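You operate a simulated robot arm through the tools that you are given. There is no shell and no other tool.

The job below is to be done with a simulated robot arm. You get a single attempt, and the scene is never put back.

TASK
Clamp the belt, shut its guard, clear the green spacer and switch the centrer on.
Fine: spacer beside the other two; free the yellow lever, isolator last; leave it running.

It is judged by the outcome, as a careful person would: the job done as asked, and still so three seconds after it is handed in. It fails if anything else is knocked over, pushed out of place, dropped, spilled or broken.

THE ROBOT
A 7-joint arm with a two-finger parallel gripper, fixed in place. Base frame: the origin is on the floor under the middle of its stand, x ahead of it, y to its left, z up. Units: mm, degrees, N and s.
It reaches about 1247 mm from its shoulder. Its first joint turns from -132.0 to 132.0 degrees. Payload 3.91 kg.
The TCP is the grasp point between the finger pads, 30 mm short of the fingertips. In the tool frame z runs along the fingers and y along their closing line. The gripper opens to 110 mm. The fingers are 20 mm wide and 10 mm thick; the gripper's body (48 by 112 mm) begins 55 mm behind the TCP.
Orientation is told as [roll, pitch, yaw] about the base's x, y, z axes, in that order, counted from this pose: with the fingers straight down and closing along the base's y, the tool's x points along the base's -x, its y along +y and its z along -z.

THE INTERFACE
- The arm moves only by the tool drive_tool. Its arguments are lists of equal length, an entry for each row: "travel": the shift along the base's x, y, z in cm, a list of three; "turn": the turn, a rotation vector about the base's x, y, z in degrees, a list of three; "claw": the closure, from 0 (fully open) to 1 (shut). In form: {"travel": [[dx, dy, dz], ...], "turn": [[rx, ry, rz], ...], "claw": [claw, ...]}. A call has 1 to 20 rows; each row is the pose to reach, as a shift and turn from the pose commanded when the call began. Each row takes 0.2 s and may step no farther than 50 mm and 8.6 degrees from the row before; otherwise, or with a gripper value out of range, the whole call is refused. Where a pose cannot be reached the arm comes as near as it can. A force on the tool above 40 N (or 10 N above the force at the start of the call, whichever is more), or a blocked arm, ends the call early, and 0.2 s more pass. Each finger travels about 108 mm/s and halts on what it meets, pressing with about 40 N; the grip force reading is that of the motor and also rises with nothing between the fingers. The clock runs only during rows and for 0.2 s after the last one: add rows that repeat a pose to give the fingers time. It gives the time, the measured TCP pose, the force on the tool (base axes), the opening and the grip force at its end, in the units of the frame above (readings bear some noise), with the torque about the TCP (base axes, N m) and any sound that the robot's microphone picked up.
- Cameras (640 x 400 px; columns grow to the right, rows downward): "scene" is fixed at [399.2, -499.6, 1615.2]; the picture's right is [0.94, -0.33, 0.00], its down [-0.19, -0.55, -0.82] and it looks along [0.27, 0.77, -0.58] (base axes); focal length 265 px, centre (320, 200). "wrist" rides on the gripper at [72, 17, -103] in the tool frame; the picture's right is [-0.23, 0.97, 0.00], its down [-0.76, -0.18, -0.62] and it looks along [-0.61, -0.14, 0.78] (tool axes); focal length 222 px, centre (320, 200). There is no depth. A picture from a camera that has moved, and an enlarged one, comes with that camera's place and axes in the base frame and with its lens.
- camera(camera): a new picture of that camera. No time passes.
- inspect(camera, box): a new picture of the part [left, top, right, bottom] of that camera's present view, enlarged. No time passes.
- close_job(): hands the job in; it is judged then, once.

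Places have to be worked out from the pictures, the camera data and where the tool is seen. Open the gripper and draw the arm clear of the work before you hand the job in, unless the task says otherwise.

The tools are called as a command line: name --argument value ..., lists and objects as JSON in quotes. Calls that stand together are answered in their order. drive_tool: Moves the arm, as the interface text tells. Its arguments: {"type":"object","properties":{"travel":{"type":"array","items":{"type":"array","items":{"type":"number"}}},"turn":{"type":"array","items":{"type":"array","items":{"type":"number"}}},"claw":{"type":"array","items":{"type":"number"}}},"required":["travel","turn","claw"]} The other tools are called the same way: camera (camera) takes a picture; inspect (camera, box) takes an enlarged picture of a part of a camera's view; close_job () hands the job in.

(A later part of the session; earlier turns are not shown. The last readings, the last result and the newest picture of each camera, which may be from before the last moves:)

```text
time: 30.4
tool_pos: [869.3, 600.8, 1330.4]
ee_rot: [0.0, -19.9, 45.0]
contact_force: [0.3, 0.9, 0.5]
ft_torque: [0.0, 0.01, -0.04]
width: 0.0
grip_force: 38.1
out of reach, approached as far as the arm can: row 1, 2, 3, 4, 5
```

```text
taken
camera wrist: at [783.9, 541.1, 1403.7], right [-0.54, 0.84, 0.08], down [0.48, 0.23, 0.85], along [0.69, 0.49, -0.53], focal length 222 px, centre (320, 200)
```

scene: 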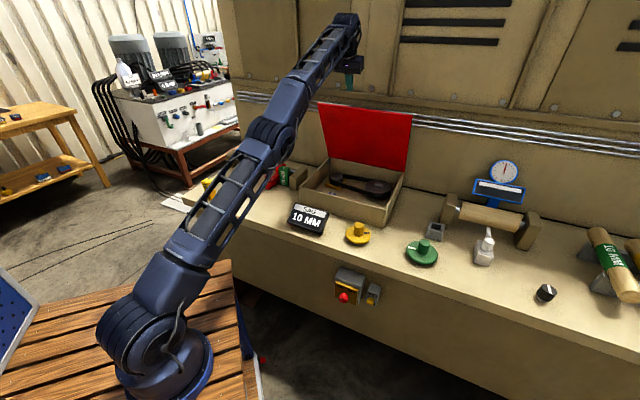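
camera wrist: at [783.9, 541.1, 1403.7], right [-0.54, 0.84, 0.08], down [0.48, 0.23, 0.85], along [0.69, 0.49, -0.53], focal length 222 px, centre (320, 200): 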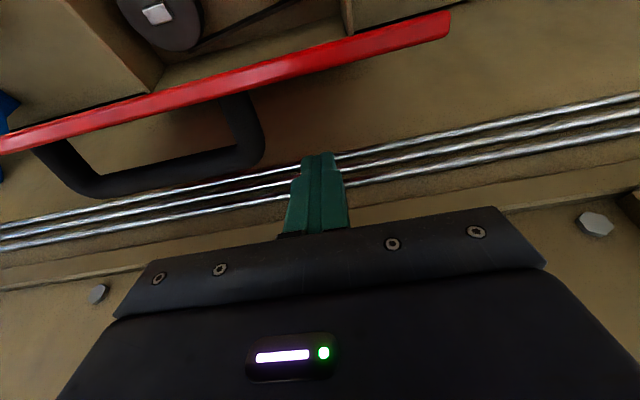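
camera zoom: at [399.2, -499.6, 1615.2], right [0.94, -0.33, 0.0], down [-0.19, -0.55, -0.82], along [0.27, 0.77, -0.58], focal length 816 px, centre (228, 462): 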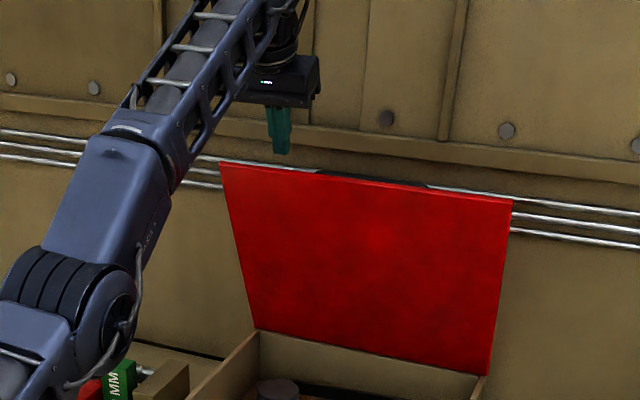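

The arm sits with a straight elbow at its reach limit, so it slides along the sphere instead of moving inward (TCP now at n≈1040, t≈190, z≈1330, with the tip behind the lid). I command an inward move toward the lid with extra repeats to let the elbow bend.

drive_tool --travel '[[-1, -1, -0.6], [-2, -2, -1.2], [-3, -3, -1.8], [-3.5, -3.5, -2], [-3.5, -3.5, -2], [-3.5, -3.5, -2], [-3.5, -3.5, -2]]' --turn '[[0, 0, 0], [0, 0, 0], [0, 0, 0], [0, 0, 0], [0, 0, 0], [0, 0, 0], [0, 0, 0]]' --claw '[1, 1, 1, 1, 1, 1, 1]'

inspect --camera "scene" --box '[260, 50, 440, 180]'

```text
time: 32.0
tool_pos: [868.8, 598.2, 1334.8]
ee_rot: [0.0, -19.9, 44.9]
contact_force: [0.1, -0.3, -0.4]
ft_torque: [-0.03, 0.0, 0.01]
width: 0.1
grip_force: 38.2
out of reach, approached as far as the arm can: row 1, 2, 3, 4, 5, 6, 7
```

```text
3.08 times, centred on (350, 115) of scene
camera zoom: at [399.2, -499.6, 1615.2], right [0.94, -0.33, 0.0], down [-0.19, -0.55, -0.82], along [0.27, 0.77, -0.58], focal length 816 px, centre (228, 462)
```

zoom: 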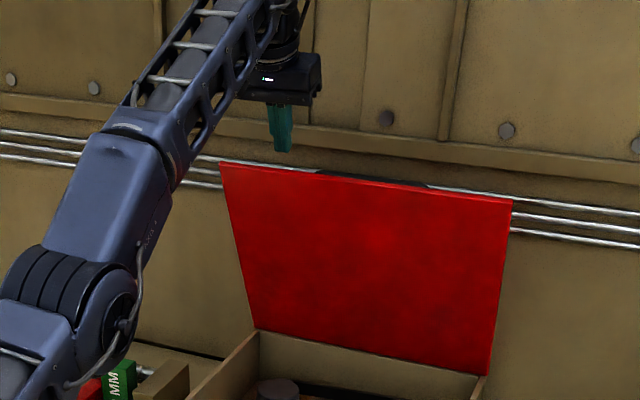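

The elbow is locked straight, so inward moves do nothing here. I slide up along the reach sphere to clear the lid, then command a long inward move at that height to get the elbow to bend again.

drive_tool --travel '[[-0.9, -0.9, 2.4], [-1.8, -1.8, 4.8], [-2.6, -2.6, 7], [-2.6, -2.6, 7.5], [-6, -6, 8], [-9.4, -9.4, 8], [-12.8, -12.8, 8], [-16.2, -16.2, 8], [-16.2, -16.2, 8]]' --turn '[[0, 0, 0], [0, 0, 0], [0, 0, 0], [0, 0, 0], [0, 0, 0], [0, 0, 0], [0, 0, 0], [0, 0, 0], [0, 0, 0]]' --claw '[1, 1, 1, 1, 1, 1, 1, 1, 1]'

camera --camera "scene"

```text
time: 34.0
tool_pos: [793.6, 521.0, 1502.3]
ee_rot: [0.0, -19.8, 45.0]
contact_force: [-0.2, 1.4, -1.4]
ft_torque: [-0.04, -0.01, -0.02]
width: 0.0
grip_force: 37.8
out of reach, approached as far as the arm can: row 4, 5, 6, 7, 8, 9
```

```text
taken
```

scene: 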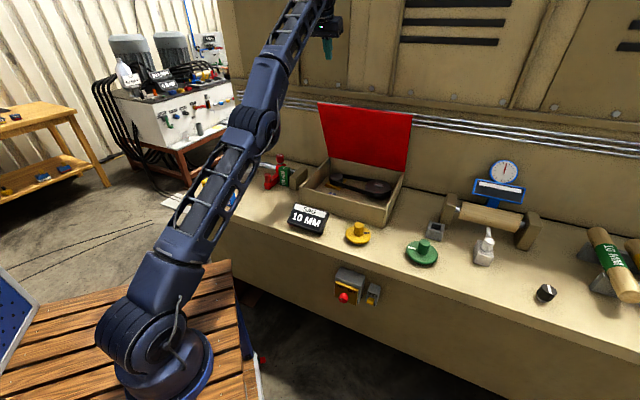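

The elbow is still straight. From this high, free position I command a mostly downward move on the robot's side of the lid, which should make the elbow bend.

drive_tool --travel '[[-0.9, -0.9, -2.9], [-1.7, -1.7, -5.8], [-2.6, -2.6, -8.7], [-3.5, -3.5, -11.6], [-4.2, -4.2, -14.5], [-5, -5, -17.2], [-5, -5, -17.2], [-5, -5, -17.2]]' --turn '[[0, 0, 0], [0, 0, 0], [0, 0, 0], [0, 0, 0], [0, 0, 0], [0, 0, 0], [0, 0, 0], [0, 0, 0]]' --claw '[1, 1, 1, 1, 1, 1, 1, 1]'

camera --camera "scene"

```text
time: 35.8
tool_pos: [845.4, 555.9, 1415.4]
ee_rot: [-0.1, -19.9, 45.0]
contact_force: [-0.5, 0.1, -0.4]
ft_torque: [0.0, -0.01, 0.04]
width: 0.0
grip_force: 37.6
out of reach, approached as far as the arm can: row 1, 2, 3, 4, 5, 6, 7, 8
```

```text
taken
```

scene: 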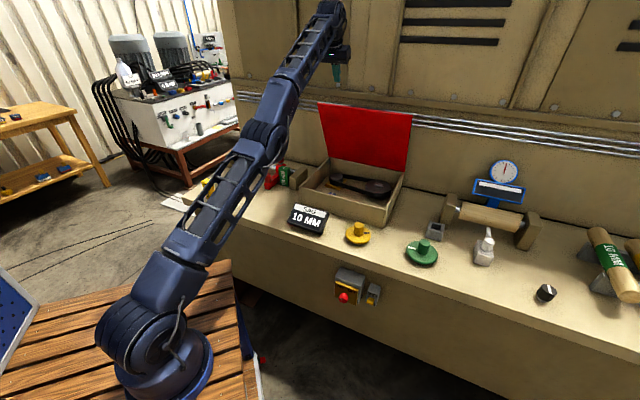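

The arm still slides along a limit surface, so perhaps a wrist joint is at its limit. I tilt the tool further outward (which unloads the wrist bend) while drawing inward, high above the lid.

drive_tool --travel '[[0, 0, 0], [0, 0, 0], [0, 0, 0], [0, 0, 0], [-2, -2, 0], [-4, -4, 0], [-4, -4, 0]]' --turn '[[2.8, -2.8, 0], [5.6, -5.6, 0], [8.4, -8.4, 0], [10.6, -10.6, 0], [10.6, -10.6, 0], [10.6, -10.6, 0], [10.6, -10.6, 0]]' --claw '[1, 1, 1, 1, 1, 1, 1]'

camera --camera "scene"

```text
time: 37.4
tool_pos: [867.6, 570.0, 1472.9]
ee_rot: [0.0, -34.9, 44.9]
contact_force: [0.7, -0.4, -0.6]
ft_torque: [0.02, -0.01, 0.01]
width: 0.1
grip_force: 37.7
out of reach, approached as far as the arm can: row 1, 2, 3, 4, 5, 6, 7
```

```text
taken
```

scene: 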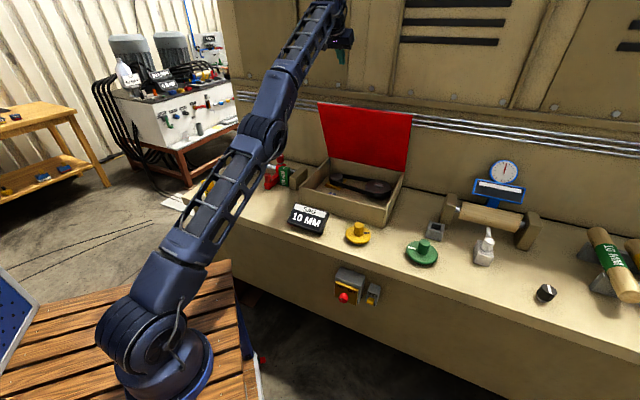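

Tool orientation follows but the elbow stays straight. Rotating the tool back to vertical should make the elbow bend (the wrist rotation shares into it), so I do that while drawing back, high above the lid.

drive_tool --travel '[[-2.5, -2.5, -1], [-5, -5, -2], [-7.5, -7.5, -3], [-10, -10, -4], [-12.5, -12.5, -5.5], [-15.3, -15.3, -7.3], [-15.3, -15.3, -7.3]]' --turn '[[-4.9, 4.9, 0], [-9.9, 9.9, 0], [-14.8, 14.8, 0], [-19.8, 19.8, 0], [-24.7, 24.7, 0], [-24.7, 24.7, 0], [-24.7, 24.7, 0]]' --claw '[1, 1, 1, 1, 1, 1, 1]'

camera --camera "scene"

```text
time: 39.0
tool_pos: [709.5, 414.4, 1393.9]
ee_rot: [0.0, -0.1, 45.1]
contact_force: [-0.4, 0.2, -0.8]
ft_torque: [0.02, 0.04, 0.0]
width: 0.0
grip_force: 37.9
out of reach, approached as far as the arm can: row 1, 2, 3, 4
```

```text
taken
```

scene: 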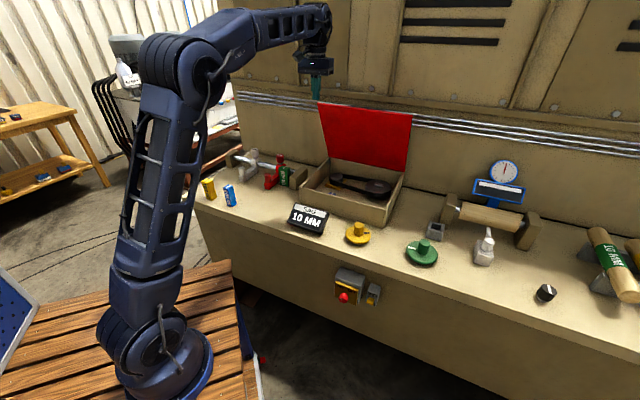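

The elbow is bent again (TCP at n≈795, t≈209, z≈1394). From the fitted limit, a 30° outward tilt keeps the wrist within reach behind the lid, so I approach over the lid with that tilt.

drive_tool --travel '[[2.4, 2.8, -0.2], [4.8, 5.7, -0.4], [7.2, 8.5, -0.7], [9.6, 11.3, -0.9], [11.9, 14.1, -1.1], [14.3, 17.0, -1.4], [14.3, 17.0, -1.4]]' --turn '[[3.5, -3.5, 0], [7.1, -7.1, 0], [10.6, -10.6, 0], [14.1, -14.1, 0], [17.7, -17.7, 0], [21.2, -21.2, 0], [21.2, -21.2, 0]]' --claw '[1, 1, 1, 1, 1, 1, 1]'

camera --camera "wrist"

inspect --camera "scene" --box '[260, 50, 440, 180]'

```text
time: 40.6
tool_pos: [854.3, 585.5, 1381.1]
ee_rot: [0.1, -30.1, 45.0]
contact_force: [-0.9, 0.2, -0.4]
ft_torque: [-0.02, 0.0, 0.02]
width: 0.0
grip_force: 37.1
```

```text
taken
camera wrist: at [762.1, 517.6, 1434.6], right [-0.55, 0.83, 0.11], down [0.37, 0.12, 0.92], along [0.75, 0.55, -0.37], focal length 222 px, centre (320, 200)
```

wrist: 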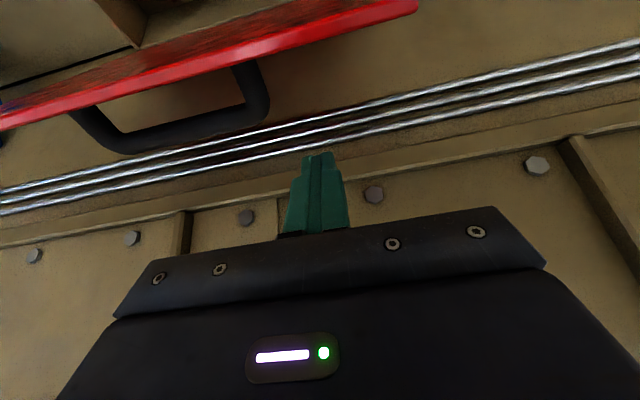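

```text
3.08 times, centred on (350, 115) of scene
camera zoom: at [399.2, -499.6, 1615.2], right [0.94, -0.33, 0.0], down [-0.19, -0.55, -0.82], along [0.27, 0.77, -0.58], focal length 816 px, centre (228, 462)
```

zoom: 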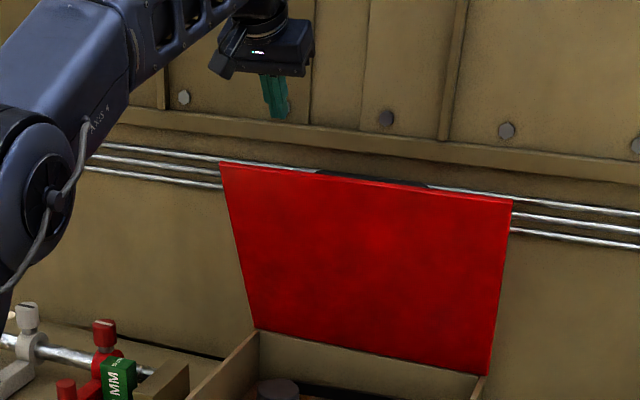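

This pose was reached without any limit (n≈1018, t≈190, z≈1381). I lower straight down 52 mm so the tips sit behind the lid, left of the handle.

drive_tool --travel '[[0, 0, -1.5], [0, 0, -3], [0, 0, -4.2], [0, 0, -5.2], [0, 0, -5.2]]' --turn '[[0, 0, 0], [0, 0, 0], [0, 0, 0], [0, 0, 0], [0, 0, 0]]' --claw '[1, 1, 1, 1, 1]'

camera --camera "wrist"

inspect --camera "scene" --box '[260, 50, 440, 180]'

```text
time: 41.8
tool_pos: [854.6, 586.1, 1329.7]
ee_rot: [-0.1, -30.0, 45.1]
contact_force: [0.1, 0.5, 0.6]
ft_torque: [-0.01, 0.0, -0.01]
width: 0.0
grip_force: 37.7
```

```text
taken
camera wrist: at [762.0, 517.5, 1383.8], right [-0.55, 0.83, 0.11], down [0.37, 0.12, 0.92], along [0.75, 0.55, -0.37], focal length 222 px, centre (320, 200)
```

wrist: 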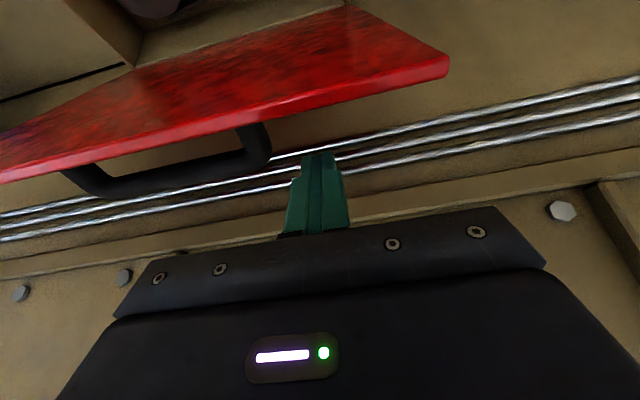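

```text
3.08 times, centred on (350, 115) of scene
camera zoom: at [399.2, -499.6, 1615.2], right [0.94, -0.33, 0.0], down [-0.19, -0.55, -0.82], along [0.27, 0.77, -0.58], focal length 816 px, centre (228, 462)
```

zoom: 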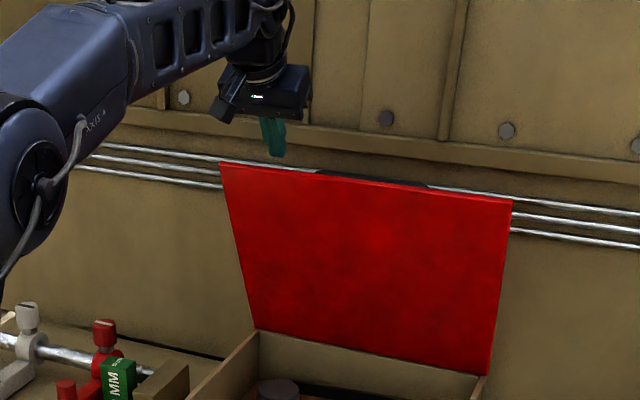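

The tips are behind the lid's back face. I now sweep along the hinge arc toward the robot in small steps, pushing the lid part-way closed, and check the force.

drive_tool --travel '[[-0.8, -0.8, -0.3], [-1.64, -1.64, -0.67], [-2.4, -2.4, -1.05], [-3.13, -3.13, -1.43], [-3.85, -3.85, -1.88], [-4.57, -4.57, -2.34], [-5.27, -5.27, -2.86], [-5.96, -5.96, -3.39], [-7.3, -7.3, -4.57]]' --turn '[[0, 0, 0], [0, 0, 0], [0, 0, 0], [0, 0, 0], [0, 0, 0], [0, 0, 0], [0, 0, 0], [0, 0, 0], [0, 0, 0]]' --claw '[1, 1, 1, 1, 1, 1, 1, 1, 1]'

inspect --camera "scene" --box '[260, 50, 440, 180]'

camera --camera "wrist"

```text
time: 43.8
tool_pos: [781.1, 513.0, 1284.9]
ee_rot: [0.0, -30.0, 45.0]
contact_force: [0.0, -0.2, -0.1]
ft_torque: [0.01, 0.01, 0.0]
width: 0.1
grip_force: 37.7
```

```text
3.08 times, centred on (350, 115) of scene
camera zoom: at [399.2, -499.6, 1615.2], right [0.94, -0.33, 0.0], down [-0.19, -0.55, -0.82], along [0.27, 0.77, -0.58], focal length 816 px, centre (228, 462)
```

zoom: 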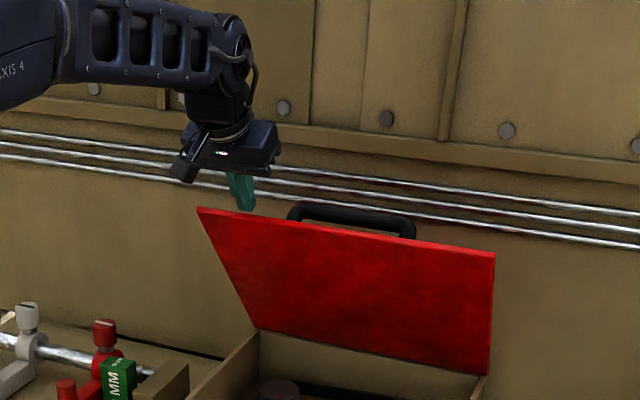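

```text
taken
camera wrist: at [688.8, 444.2, 1338.4], right [-0.55, 0.83, 0.11], down [0.37, 0.12, 0.92], along [0.75, 0.55, -0.37], focal length 222 px, centre (320, 200)
```

wrist: 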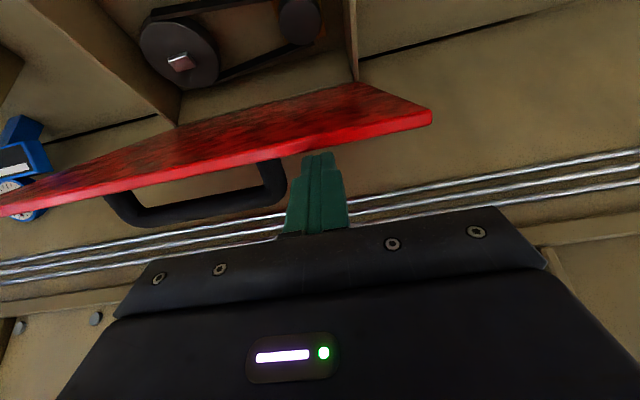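

The lid follows smoothly with practically no force. I continue along the arc until it's nearly closed.

drive_tool --travel '[[-1.28, -1.28, -1.31], [-2.49, -2.49, -2.75], [-3.63, -3.63, -4.3], [-4.68, -4.68, -5.96], [-5.66, -5.66, -7.72], [-6.54, -6.54, -9.57], [-7.33, -7.33, -11.51], [-8.02, -8.02, -13.51], [-8.61, -8.61, -15.59], [-9.1, -9.1, -17.71], [-9.48, -9.48, -19.88], [-9.76, -9.76, -22.08]]' --turn '[[0, 0, 0], [0, 0, 0], [0, 0, 0], [0, 0, 0], [0, 0, 0], [0, 0, 0], [0, 0, 0], [0, 0, 0], [0, 0, 0], [0, 0, 0], [0, 0, 0], [0, 0, 0]]' --claw '[1, 1, 1, 1, 1, 1, 1, 1, 1, 1, 1, 1]'

camera --camera "scene"

camera --camera "wrist"

```text
time: 46.4
tool_pos: [682.7, 414.3, 1065.1]
ee_rot: [-0.1, -30.1, 45.1]
contact_force: [-0.2, 0.5, -0.3]
ft_torque: [0.01, 0.02, -0.03]
width: 0.1
grip_force: 37.9
```

```text
taken
```

scene: 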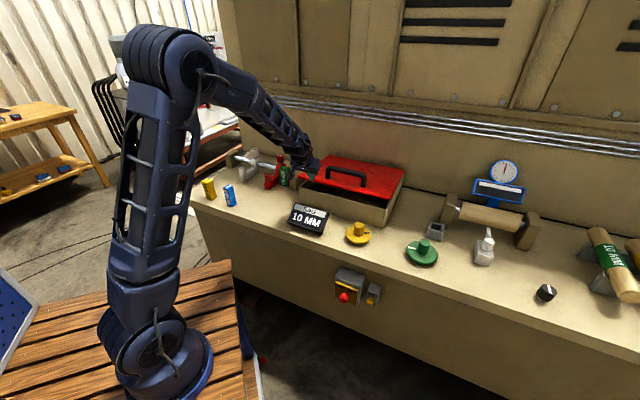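

```text
taken
camera wrist: at [591.0, 347.0, 1118.2], right [-0.55, 0.83, 0.11], down [0.37, 0.12, 0.92], along [0.75, 0.55, -0.37], focal length 222 px, centre (320, 200)
```

wrist: 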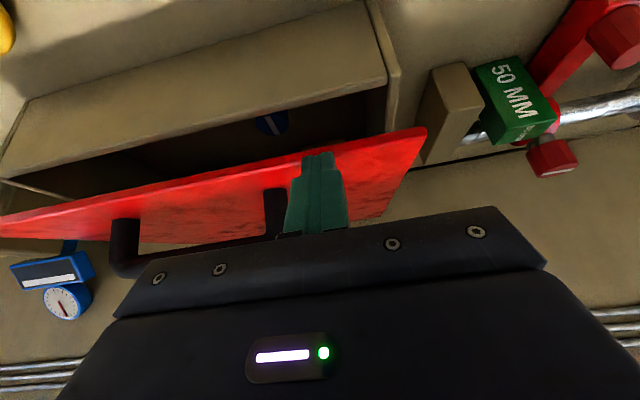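

The lid is within about 8° of shut, but my fingertip is close to its free edge. I lift slightly, shift 40 mm inward over the lid, and then press gently down.

drive_tool --travel '[[0, 0, 1.5], [1.0, 1.9, 2.0], [1.98, 3.68, 2.0], [1.98, 3.68, 0.5], [1.98, 3.68, -0.7], [1.98, 3.68, -1.7], [1.98, 3.68, -2.7], [1.98, 3.68, -3.5]]' --turn '[[0, 0, 0], [0, 0, 0], [0, 0, 0], [0, 0, 0], [0, 0, 0], [0, 0, 0], [0, 0, 0], [0, 0, 0]]' --claw '[1, 1, 1, 1, 1, 1, 1, 1]'

camera --camera "wrist"

inspect --camera "scene" --box '[280, 140, 420, 240]'

```text
time: 48.2
tool_pos: [704.1, 450.9, 1029.8]
ee_rot: [0.0, -30.0, 45.0]
contact_force: [0.8, 0.3, -0.9]
ft_torque: [0.0, -0.03, 0.0]
width: 0.0
grip_force: 37.7
```

```text
taken
camera wrist: at [611.1, 382.9, 1083.9], right [-0.55, 0.83, 0.11], down [0.37, 0.12, 0.92], along [0.75, 0.55, -0.37], focal length 222 px, centre (320, 200)
```

wrist: 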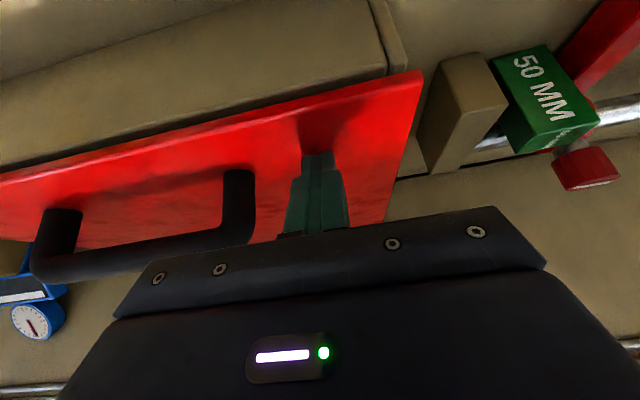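

```text
4.00 times, centred on (350, 190) of scene
camera zoom: at [399.2, -499.6, 1615.2], right [0.94, -0.33, 0.0], down [-0.19, -0.55, -0.82], along [0.27, 0.77, -0.58], focal length 1060 px, centre (200, 240)
```

zoom: 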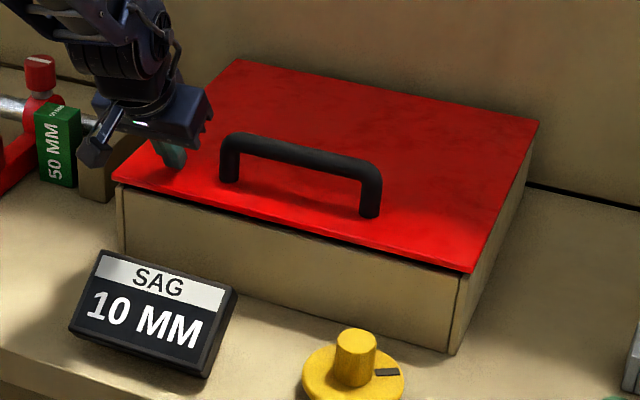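

Lid is nearly down. I keep pressing slowly until I feel it seat on the box rim.

drive_tool --travel '[[0, 0, -0.4], [0, 0, -0.8], [0, 0, -1.2], [0, 0, -1.6], [0, 0, -2.0], [0, 0, -2.4]]' --turn '[[0, 0, 0], [0, 0, 0], [0, 0, 0], [0, 0, 0], [0, 0, 0], [0, 0, 0]]' --claw '[1, 1, 1, 1, 1, 1]'

inspect --camera "scene" --box '[280, 140, 420, 240]'

```text
time: 49.1
tool_pos: [703.4, 452.5, 1021.9]
ee_rot: [0.0, -30.5, 45.0]
contact_force: [-3.9, -3.4, 11.7]
ft_torque: [-0.04, 0.04, -0.05]
width: 0.0
grip_force: 37.8
stopped in row 4: the force on the tool passed its limit at 46 N (the readings are from after the stop); the commanded pose is now the measured one
```

```text
4.00 times, centred on (350, 190) of scene
camera zoom: at [399.2, -499.6, 1615.2], right [0.94, -0.33, 0.0], down [-0.19, -0.55, -0.82], along [0.27, 0.77, -0.58], focal length 1060 px, centre (200, 240)
```

zoom: 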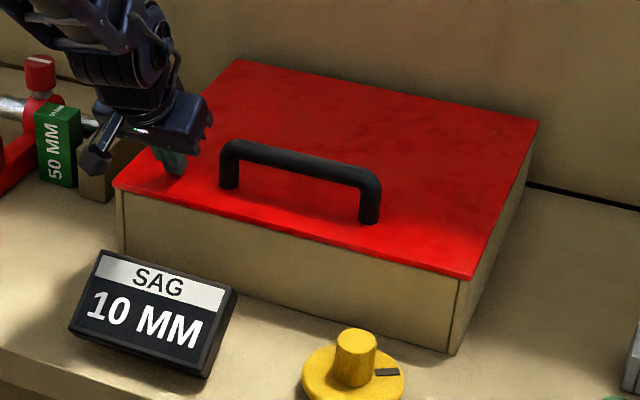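

The guard is seated (46 N contact, no gap visible). I retreat upward, return to vertical, and move left to inspect the spacers and the centrer rail.

drive_tool --travel '[[0, 0, 4], [0, 0, 8.5], [-1, 0.5, 13], [-4.5, 2.2, 14.8], [-8, 4, 14.8], [-11.7, 5.8, 14.8], [-15.2, 7.5, 14.8], [-18.7, 9.2, 14.8]]' --turn '[[0, 0, 0], [0, 0, 0], [-4, 4, 0], [-8, 8, 0], [-12, 12, 0], [-16, 16, 0], [-20, 20, 0], [-21.6, 21.6, 0]]' --claw '[1, 1, 0.8, 0.6, 0.4, 0.2, 0, 0]'

camera --camera "wrist"

camera --camera "scene"

```text
time: 50.9
tool_pos: [517.9, 544.9, 1168.7]
ee_rot: [-0.1, 0.2, 45.1]
contact_force: [0.2, -0.5, -0.2]
ft_torque: [0.05, 0.01, 0.05]
width: 110.1
grip_force: 0.1
```

```text
taken
camera wrist: at [455.0, 506.2, 1273.1], right [-0.53, 0.85, 0.0], down [0.67, 0.41, 0.62], along [0.53, 0.33, -0.78], focal length 222 px, centre (320, 200)
```

wrist: 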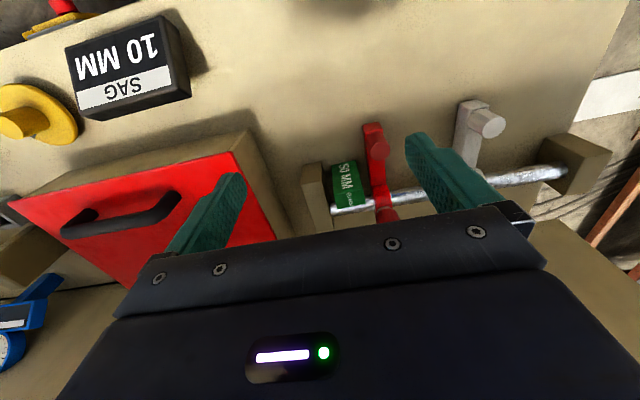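

```text
taken
```

scene: 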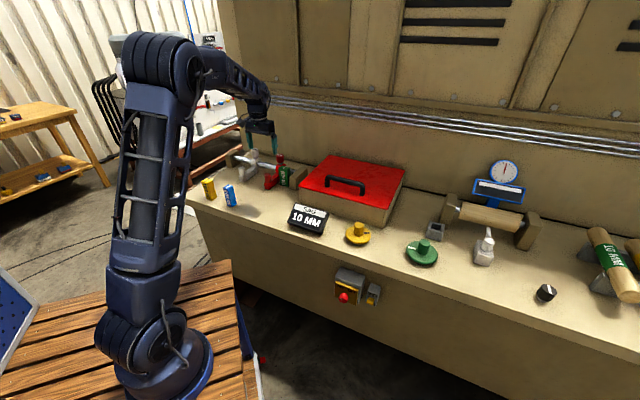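

The lid is shut. I enlarge the centrer rail and the spacer in both views.

inspect --camera "wrist" --box '[290, 100, 450, 225]'

inspect --camera "scene" --box '[190, 140, 310, 220]'

```text
3.20 times, centred on (370, 162) of wrist
camera zoom: at [455.0, 506.2, 1273.1], right [-0.53, 0.85, 0.0], down [0.67, 0.41, 0.62], along [0.53, 0.33, -0.78], focal length 711 px, centre (160, 320)
```

zoom: 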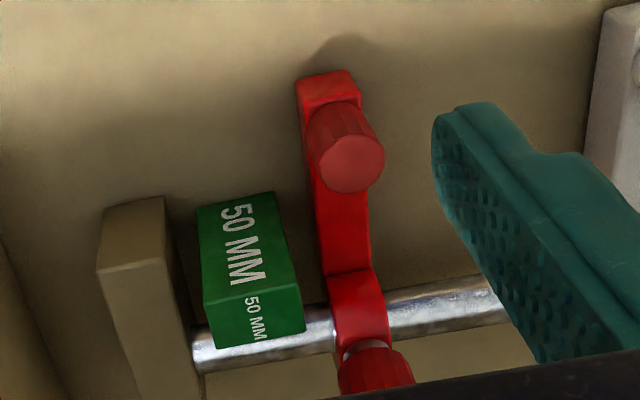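

```text
5.00 times, centred on (250, 180) of scene
camera zoom: at [399.2, -499.6, 1615.2], right [0.94, -0.33, 0.0], down [-0.19, -0.55, -0.82], along [0.27, 0.77, -0.58], focal length 1325 px, centre (670, 300)
```

zoom: 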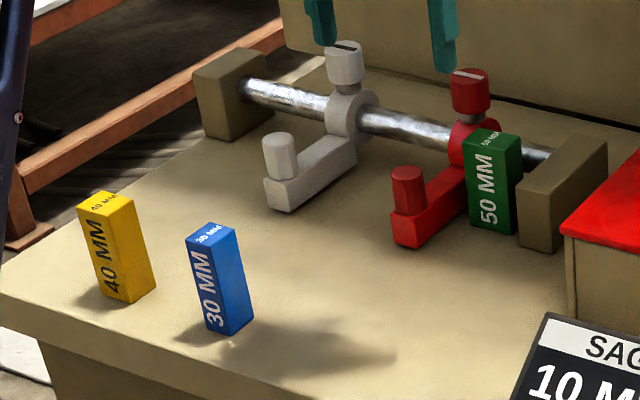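

The spacer stands free on the bench: about 50 mm (along the bench) × 32 × 98 mm, at n≈898–930, t≈−57…−8, with room behind it before the rail. I'll grip it front-to-back, so I yaw the tool to 135°, which also turns the camera toward the blue and yellow spacers.

drive_tool --travel '[[0, 0, 0], [0, 0, 0], [0, 0, 0], [0, 0, 0], [0, 0, 0], [0, 0, 0], [0, 0, 0], [0, 0, 0], [0, 0, 0], [0, 0, 0], [0, 0, 0]]' --turn '[[0, 0, 8.2], [0, 0, 16.4], [0, 0, 24.6], [0, 0, 32.8], [0, 0, 41], [0, 0, 49.2], [0, 0, 57.4], [0, 0, 65.6], [0, 0, 73.8], [0, 0, 82], [0, 0, 89.9]]' --claw '[0, 0, 0, 0, 0, 0, 0, 0, 0, 0, 0]'

camera --camera "wrist"

```text
time: 53.3
tool_pos: [517.3, 543.8, 1168.4]
ee_rot: [0.0, 0.1, 135.0]
contact_force: [0.4, 0.0, 0.1]
ft_torque: [0.01, 0.01, 0.02]
width: 110.2
grip_force: 0.1
```

```text
taken
camera wrist: at [557.3, 481.9, 1272.0], right [-0.85, -0.53, 0.0], down [-0.41, 0.67, 0.62], along [-0.33, 0.53, -0.78], focal length 222 px, centre (320, 200)
```

wrist: 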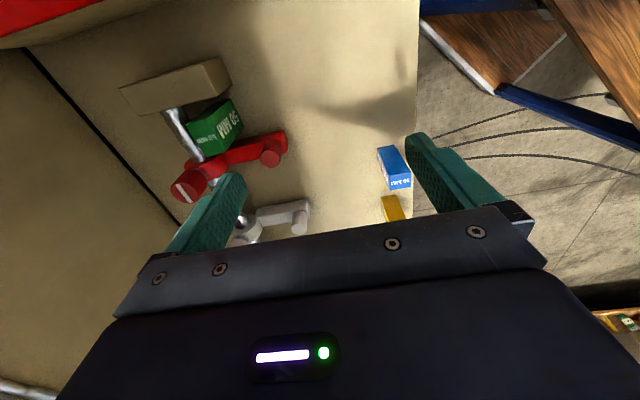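

inspect --camera "wrist" --box '[280, 110, 440, 230]'

inspect --camera "wrist" --box '[110, 40, 310, 220]'

```text
3.33 times, centred on (360, 170) of wrist
camera zoom: at [557.3, 481.9, 1272.0], right [-0.85, -0.53, 0.0], down [-0.41, 0.67, 0.62], along [-0.33, 0.53, -0.78], focal length 740 px, centre (187, 300)
```

zoom: 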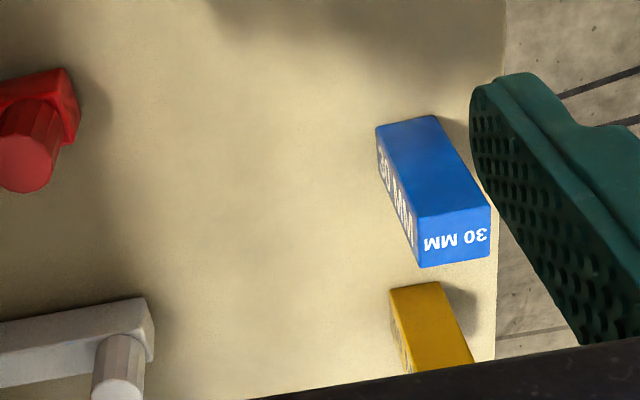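

```text
2.22 times, centred on (210, 130) of wrist
camera zoom: at [557.3, 481.9, 1272.0], right [-0.85, -0.53, 0.0], down [-0.41, 0.67, 0.62], along [-0.33, 0.53, -0.78], focal length 494 px, centre (564, 356)
```

zoom: 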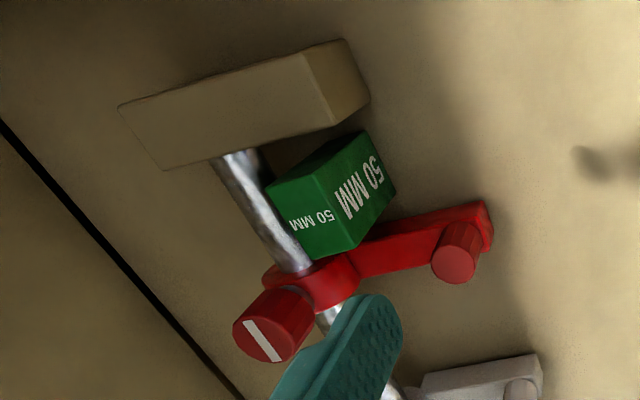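

Blue is at t≈−162, n≈657 (z top 985), yellow at t≈−290 in the same row (n≈657), so the green one belongs in that row next to blue. I move above the green spacer (t≈−33, n≈915) with the fingers partly closed to clear the rail behind it.

drive_tool --travel '[[2.7, 3.2, -0.5], [5.3, 6.3, -2], [8, 9.5, -4], [10.6, 12.6, -6.8], [10.6, 12.6, -6.8]]' --turn '[[0, 0, 0], [0, 0, 0], [0, 0, 0], [0, 0, 0], [0, 0, 0]]' --claw '[0.1, 0.2, 0.3, 0.36, 0.36]'

camera --camera "wrist"

inspect --camera "scene" --box '[210, 110, 330, 220]'

```text
time: 54.5
tool_pos: [623.7, 669.9, 1100.3]
ee_rot: [0.0, 0.1, 134.9]
contact_force: [-0.9, 0.7, -1.0]
ft_torque: [-0.01, 0.01, 0.02]
width: 70.6
grip_force: 0.1
```

```text
taken
camera wrist: at [662.6, 608.2, 1204.4], right [-0.85, -0.53, 0.0], down [-0.41, 0.67, 0.62], along [-0.33, 0.53, -0.78], focal length 222 px, centre (320, 200)
```

wrist: 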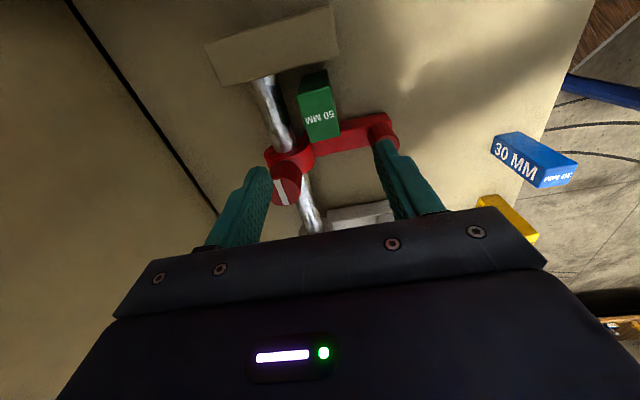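

```text
3.64 times, centred on (270, 165) of scene
camera zoom: at [399.2, -499.6, 1615.2], right [0.94, -0.33, 0.0], down [-0.19, -0.55, -0.82], along [0.27, 0.77, -0.58], focal length 964 px, centre (502, 327)
```

zoom: 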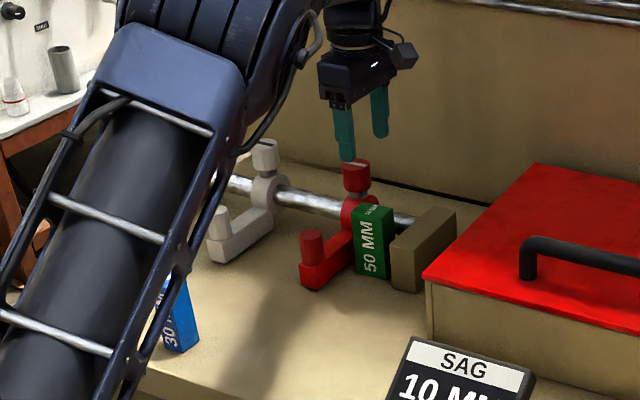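

I enlarge the view to verify the spacer lies on the tool axis.

inspect --camera "wrist" --box '[240, 50, 400, 150]'

```text
4.00 times, centred on (320, 100) of wrist
camera zoom: at [662.6, 608.2, 1204.4], right [-0.85, -0.53, 0.0], down [-0.41, 0.67, 0.62], along [-0.33, 0.53, -0.78], focal length 888 px, centre (320, 600)
```

zoom: 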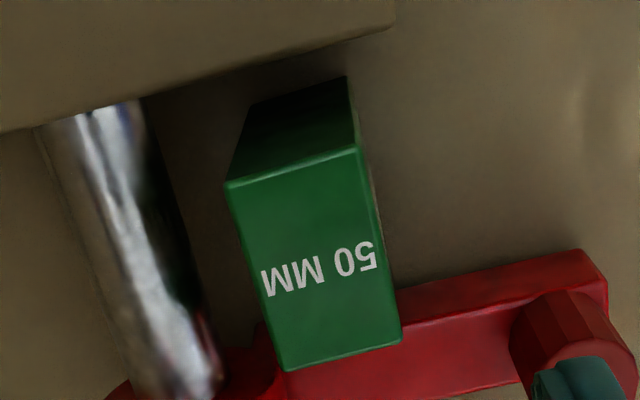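

The block's top spans t −55…−8, n 900…931, centred on the tool axis within a millimetre. I narrow the opening to 55 mm to stay clear of the rail and descend so the tips stop at z≈938.

drive_tool --travel '[[0, 0, -1], [0, 0, -4.5], [0, 0, -8], [0, 0, -11], [0, 0, -13.2], [0, 0, -13.2]]' --turn '[[0, 0, 0], [0, 0, 0], [0, 0, 0], [0, 0, 0], [0, 0, 0], [0, 0, 0]]' --claw '[0.5, 0.5, 0.5, 0.5, 0.5, 0.5]'

camera --camera "wrist"

```text
time: 55.9
tool_pos: [625.6, 671.1, 969.0]
ee_rot: [0.0, 0.2, 134.8]
contact_force: [-0.2, 0.3, -1.2]
ft_torque: [0.0, 0.01, 0.0]
width: 54.9
grip_force: 0.0
```

```text
taken
camera wrist: at [665.2, 609.3, 1072.3], right [-0.85, -0.53, 0.0], down [-0.41, 0.67, 0.62], along [-0.33, 0.53, -0.78], focal length 222 px, centre (320, 200)
```

wrist: 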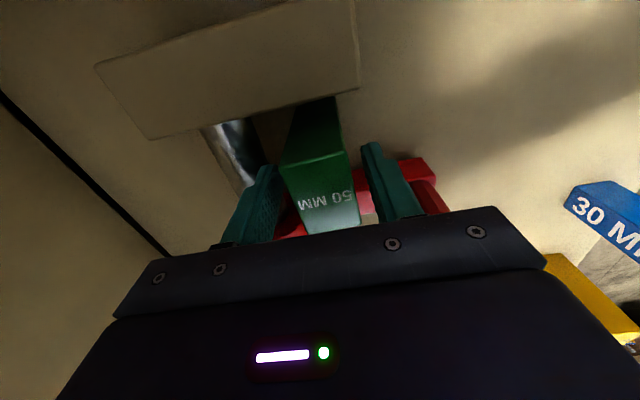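

The fingers straddle the spacer front and back with no contact. I close gently on it.

drive_tool --travel '[[0, 0, 0], [0, 0, 0], [0, 0, 0], [0, 0, 0]]' --turn '[[0, 0, 0], [0, 0, 0], [0, 0, 0], [0, 0, 0]]' --claw '[0.65, 0.78, 0.85, 0.85]'

```text
time: 56.9
tool_pos: [625.7, 672.0, 968.1]
ee_rot: [0.1, 0.1, 134.9]
contact_force: [0.0, 0.4, -0.2]
ft_torque: [-0.02, 0.16, 0.03]
width: 33.6
grip_force: 40.3
```

Gripped at 33.6 mm. I lift straight up about 14 cm, slowly at first.

drive_tool --travel '[[0, 0, 1], [0, 0, 2.5], [0, 0, 5], [0, 0, 8], [0, 0, 11], [0, 0, 14], [0, 0, 14]]' --turn '[[0, 0, 0], [0, 0, 0], [0, 0, 0], [0, 0, 0], [0, 0, 0], [0, 0, 0], [0, 0, 0]]' --claw '[0.85, 0.85, 0.85, 0.85, 0.85, 0.85, 0.85]'

camera --camera "wrist"

camera --camera "scene"

```text
time: 58.5
tool_pos: [625.9, 673.0, 1110.0]
ee_rot: [0.0, 0.0, 134.9]
contact_force: [-0.3, 0.1, -4.2]
ft_torque: [0.0, 0.02, 0.0]
width: 33.9
grip_force: 40.1
```

```text
taken
camera wrist: at [664.6, 611.0, 1213.1], right [-0.85, -0.53, 0.0], down [-0.41, 0.67, 0.62], along [-0.33, 0.53, -0.78], focal length 222 px, centre (320, 200)
```

wrist: 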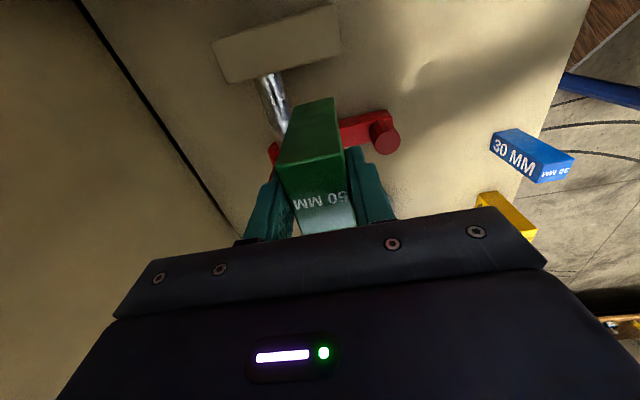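

```text
taken
```

scene: 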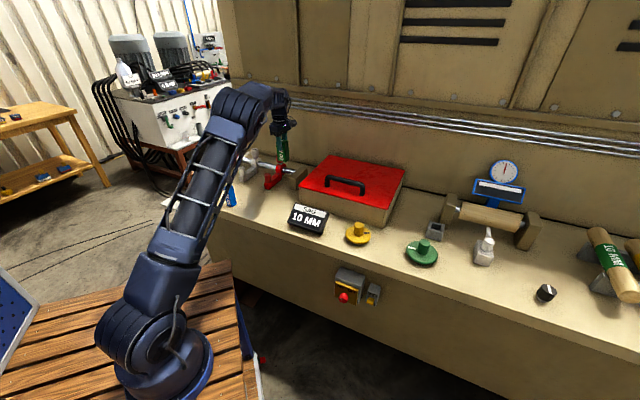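

The spacer is in the grip (about 4 N) and clear. I carry it at this height to the row of the other two, at t≈−72, n≈658, next to the blue one.

drive_tool --travel '[[-3.0, -2.2, 0], [-6.5, -4.8, 0], [-10.2, -7.6, 0], [-13.9, -10.3, 0], [-17.6, -13.0, 0], [-20.1, -14.9, 0], [-21.1, -15.6, 0], [-21.1, -15.6, 0]]' --turn '[[0, 0, 0], [0, 0, 0], [0, 0, 0], [0, 0, 0], [0, 0, 0], [0, 0, 0], [0, 0, 0], [0, 0, 0]]' --claw '[0.85, 0.85, 0.85, 0.85, 0.85, 0.85, 0.85, 0.85]'

camera --camera "wrist"

camera --camera "scene"

```text
time: 60.3
tool_pos: [413.1, 515.5, 1107.3]
ee_rot: [0.0, 0.1, 134.9]
contact_force: [-0.4, 1.2, -3.7]
ft_torque: [-0.03, -0.01, -0.03]
width: 33.8
grip_force: 39.5
```

```text
taken
camera wrist: at [452.9, 452.3, 1210.9], right [-0.85, -0.53, 0.0], down [-0.41, 0.67, 0.62], along [-0.33, 0.53, -0.78], focal length 222 px, centre (320, 200)
```

wrist: 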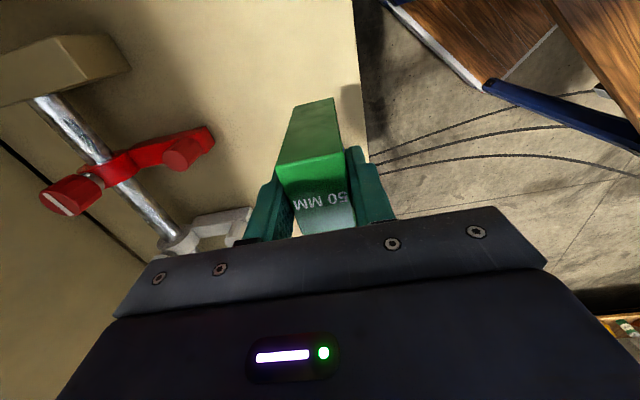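

```text
taken
```

scene: 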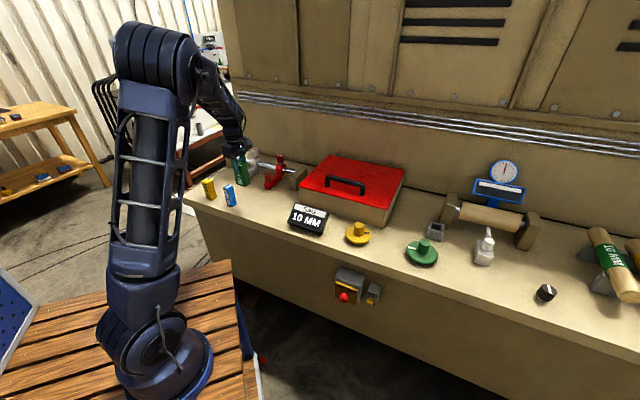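

The spacer hangs above its new place (n≈657, t≈−72), about 50 mm beside blue. I lower it, slowing near the bench.

drive_tool --travel '[[0, 0, -3], [0, 0, -6], [0, 0, -9], [0, 0, -11.5], [0, 0, -12.8], [0, 0, -13.3], [0, 0, -13.6]]' --turn '[[0, 0, 0], [0, 0, 0], [0, 0, 0], [0, 0, 0], [0, 0, 0], [0, 0, 0], [0, 0, 0]]' --claw '[0.85, 0.85, 0.85, 0.85, 0.85, 0.85, 0.85]'

inspect --camera "scene" --box '[180, 130, 300, 220]'

```text
time: 61.9
tool_pos: [412.1, 514.7, 971.5]
ee_rot: [0.0, 0.2, 134.9]
contact_force: [0.8, 1.1, -3.8]
ft_torque: [0.01, -0.01, 0.01]
width: 33.8
grip_force: 40.5
```

```text
4.44 times, centred on (240, 175) of scene
camera zoom: at [399.2, -499.6, 1615.2], right [0.94, -0.33, 0.0], down [-0.19, -0.55, -0.82], along [0.27, 0.77, -0.58], focal length 1178 px, centre (676, 311)
```

zoom: 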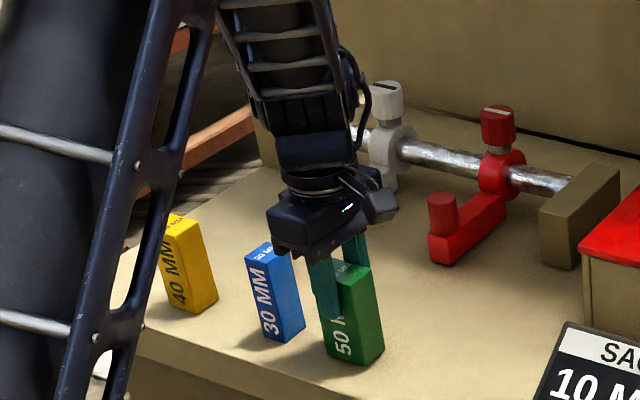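

It is a few millimetres above the bench, nicely in line. I lower in 1 mm steps until the weight is taken by the bench.

drive_tool --travel '[[0, 0, -0.1], [0, 0, -0.2], [0, 0, -0.3], [0, 0, -0.35]]' --turn '[[0, 0, 0], [0, 0, 0], [0, 0, 0], [0, 0, 0]]' --claw '[0.85, 0.85, 0.85, 0.85]'

```text
time: 62.9
tool_pos: [412.1, 514.7, 969.0]
ee_rot: [0.0, 0.1, 134.9]
contact_force: [0.0, -0.8, -5.0]
ft_torque: [-0.02, -0.03, 0.02]
width: 33.9
grip_force: 39.8
```

Still hanging (−5 N). I go on a little further in 1 mm steps.

drive_tool --travel '[[0, 0, -0.1], [0, 0, -0.2], [0, 0, -0.2]]' --turn '[[0, 0, 0], [0, 0, 0], [0, 0, 0]]' --claw '[0.85, 0.85, 0.85]'

```text
time: 63.7
tool_pos: [413.4, 514.6, 967.1]
ee_rot: [-0.2, 0.0, 134.9]
contact_force: [2.7, -7.2, 32.2]
ft_torque: [-0.53, 0.37, 0.03]
width: 34.0
grip_force: 40.0
```

The spacer is on the bench (32 N upward). I ease up 1 mm, then open gradually.

drive_tool --travel '[[0, 0, 0.1], [0, 0, 0.1], [0, 0, 0.1], [0, 0, 0.1], [0, 0, 0.1], [0, 0, 0.1]]' --turn '[[0, 0, 0], [0, 0, 0], [0, 0, 0], [0, 0, 0], [0, 0, 0], [0, 0, 0]]' --claw '[0.85, 0.68, 0.6, 0.5, 0.45, 0.45]'

drive_tool --travel '[[0, 0, 1.5], [0, 0, 4], [0, 0, 7.5], [0, 0, 11], [0, 0, 14.5]]' --turn '[[0, 0, 0], [0, 0, 0], [0, 0, 0], [0, 0, 0], [0, 0, 0]]' --claw '[0.45, 0.45, 0.45, 0.45, 0.45]'

camera --camera "wrist"

inspect --camera "scene" --box '[180, 130, 300, 220]'

```text
time: 65.1
tool_pos: [412.3, 515.9, 967.8]
ee_rot: [0.0, 0.1, 134.9]
contact_force: [-0.9, 0.2, 0.2]
ft_torque: [-0.01, 0.01, 0.01]
width: 60.7
grip_force: 0.1
```

```text
time: 66.3
tool_pos: [413.4, 515.7, 1111.1]
ee_rot: [0.0, 0.0, 135.0]
contact_force: [-1.0, -0.8, -0.4]
ft_torque: [0.03, 0.03, 0.01]
width: 60.6
grip_force: 0.0
```

```text
taken
camera wrist: at [453.4, 453.3, 1215.6], right [-0.85, -0.53, 0.0], down [-0.41, 0.67, 0.62], along [-0.33, 0.53, -0.78], focal length 222 px, centre (320, 200)
```

wrist: 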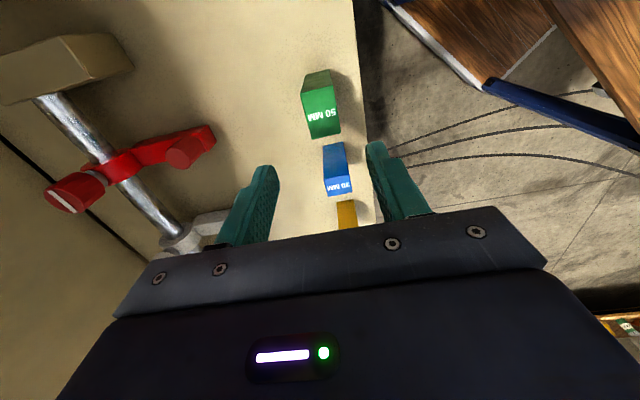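

```text
4.44 times, centred on (240, 175) of scene
camera zoom: at [399.2, -499.6, 1615.2], right [0.94, -0.33, 0.0], down [-0.19, -0.55, -0.82], along [0.27, 0.77, -0.58], focal length 1178 px, centre (676, 311)
```

zoom: 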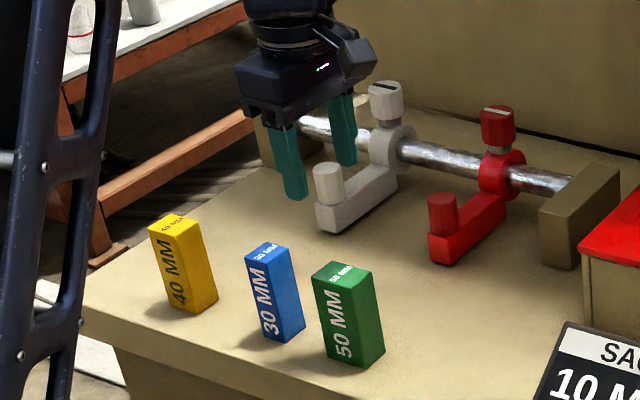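

Green now stands in line beside blue and yellow, all upright. Next is the yellow lever: I move out in front of the bench at height, turning the tool back to face the bench.

drive_tool --travel '[[1, -2, 2], [3, -6, 3], [5, -10, 3], [7, -14, 3], [9, -18, 3], [11, -22, 3], [13, -26, 3], [15.3, -30.5, 3], [17.5, -35, 2], [20, -40, 0.5], [22.3, -44.5, -1]]' --turn '[[0, 0, -8.2], [0, 0, -16.4], [0, 0, -24.6], [0, 0, -32.8], [0, 0, -41], [0, 0, -49.2], [0, 0, -57.4], [0, 0, -65.6], [0, 0, -73.8], [0, 0, -82], [0, 0, -89.9]]' --claw '[0.45, 0.45, 0.45, 0.45, 0.45, 0.45, 0.45, 0.45, 0.45, 0.45, 0.45]'

camera --camera "scene"

```text
refused: row 8 steps farther than a row can; nothing moved
```

```text
taken
```

scene: 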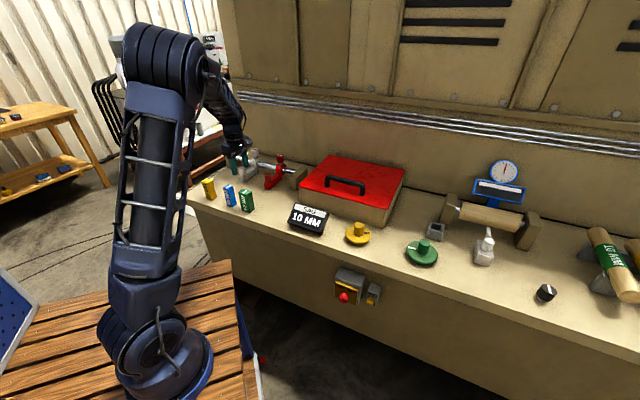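

One row was just over the 50 mm step, so I resend the same path with even, smaller steps.

drive_tool --travel '[[1, -2, 2], [2.9, -5.8, 3], [4.8, -9.6, 3], [6.7, -13.4, 3], [8.6, -17.2, 3], [10.5, -21, 3], [12.4, -24.8, 3], [14.3, -28.6, 3], [16.2, -32.4, 3], [18.1, -36.2, 2], [20.2, -40.3, 1], [22.3, -44.5, -1]]' --turn '[[0, 0, -7.5], [0, 0, -15], [0, 0, -22.5], [0, 0, -30], [0, 0, -37.5], [0, 0, -45], [0, 0, -52.5], [0, 0, -60], [0, 0, -67.5], [0, 0, -75], [0, 0, -82.5], [0, 0, -89.9]]' --claw '[0.45, 0.45, 0.45, 0.45, 0.45, 0.45, 0.45, 0.45, 0.45, 0.45, 0.45, 0.45]'

camera --camera "scene"

```text
refused: row 12 steps farther than a row can; nothing moved
```

```text
taken
```

scene: 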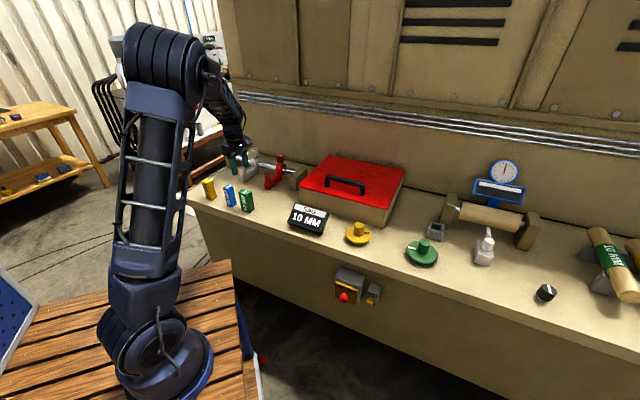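

The last row was still slightly too long; I correct it and resend.

drive_tool --travel '[[1, -2, 2], [2.9, -5.8, 3], [4.8, -9.6, 3], [6.7, -13.4, 3], [8.6, -17.2, 3], [10.5, -21, 3], [12.4, -24.8, 3], [14.3, -28.6, 3], [16.2, -32.4, 3], [18.1, -36.2, 2.5], [20, -40, 1.5], [21.2, -42.4, 0.5], [22.3, -44.5, -1]]' --turn '[[0, 0, -7], [0, 0, -14], [0, 0, -21], [0, 0, -28], [0, 0, -35], [0, 0, -42], [0, 0, -49], [0, 0, -56], [0, 0, -63], [0, 0, -70], [0, 0, -77], [0, 0, -84], [0, 0, -89.9]]' --claw '[0.45, 0.45, 0.45, 0.45, 0.45, 0.45, 0.45, 0.45, 0.45, 0.45, 0.45, 0.45, 0.45]'

camera --camera "scene"

```text
time: 69.1
tool_pos: [636.9, 70.3, 1102.8]
ee_rot: [-0.1, 0.1, 45.0]
contact_force: [-0.4, 0.1, -0.8]
ft_torque: [0.02, -0.01, -0.01]
width: 60.5
grip_force: 0.1
```

```text
taken
```

scene: 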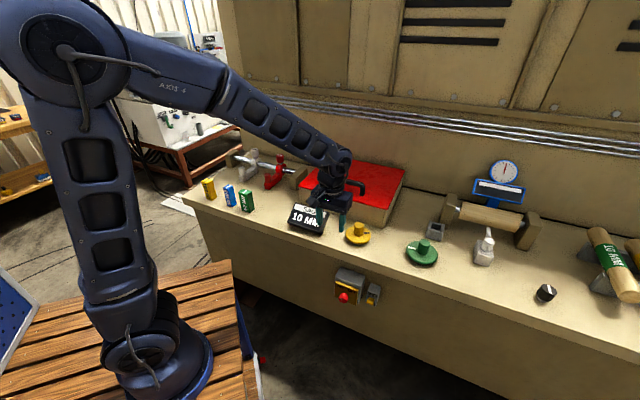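

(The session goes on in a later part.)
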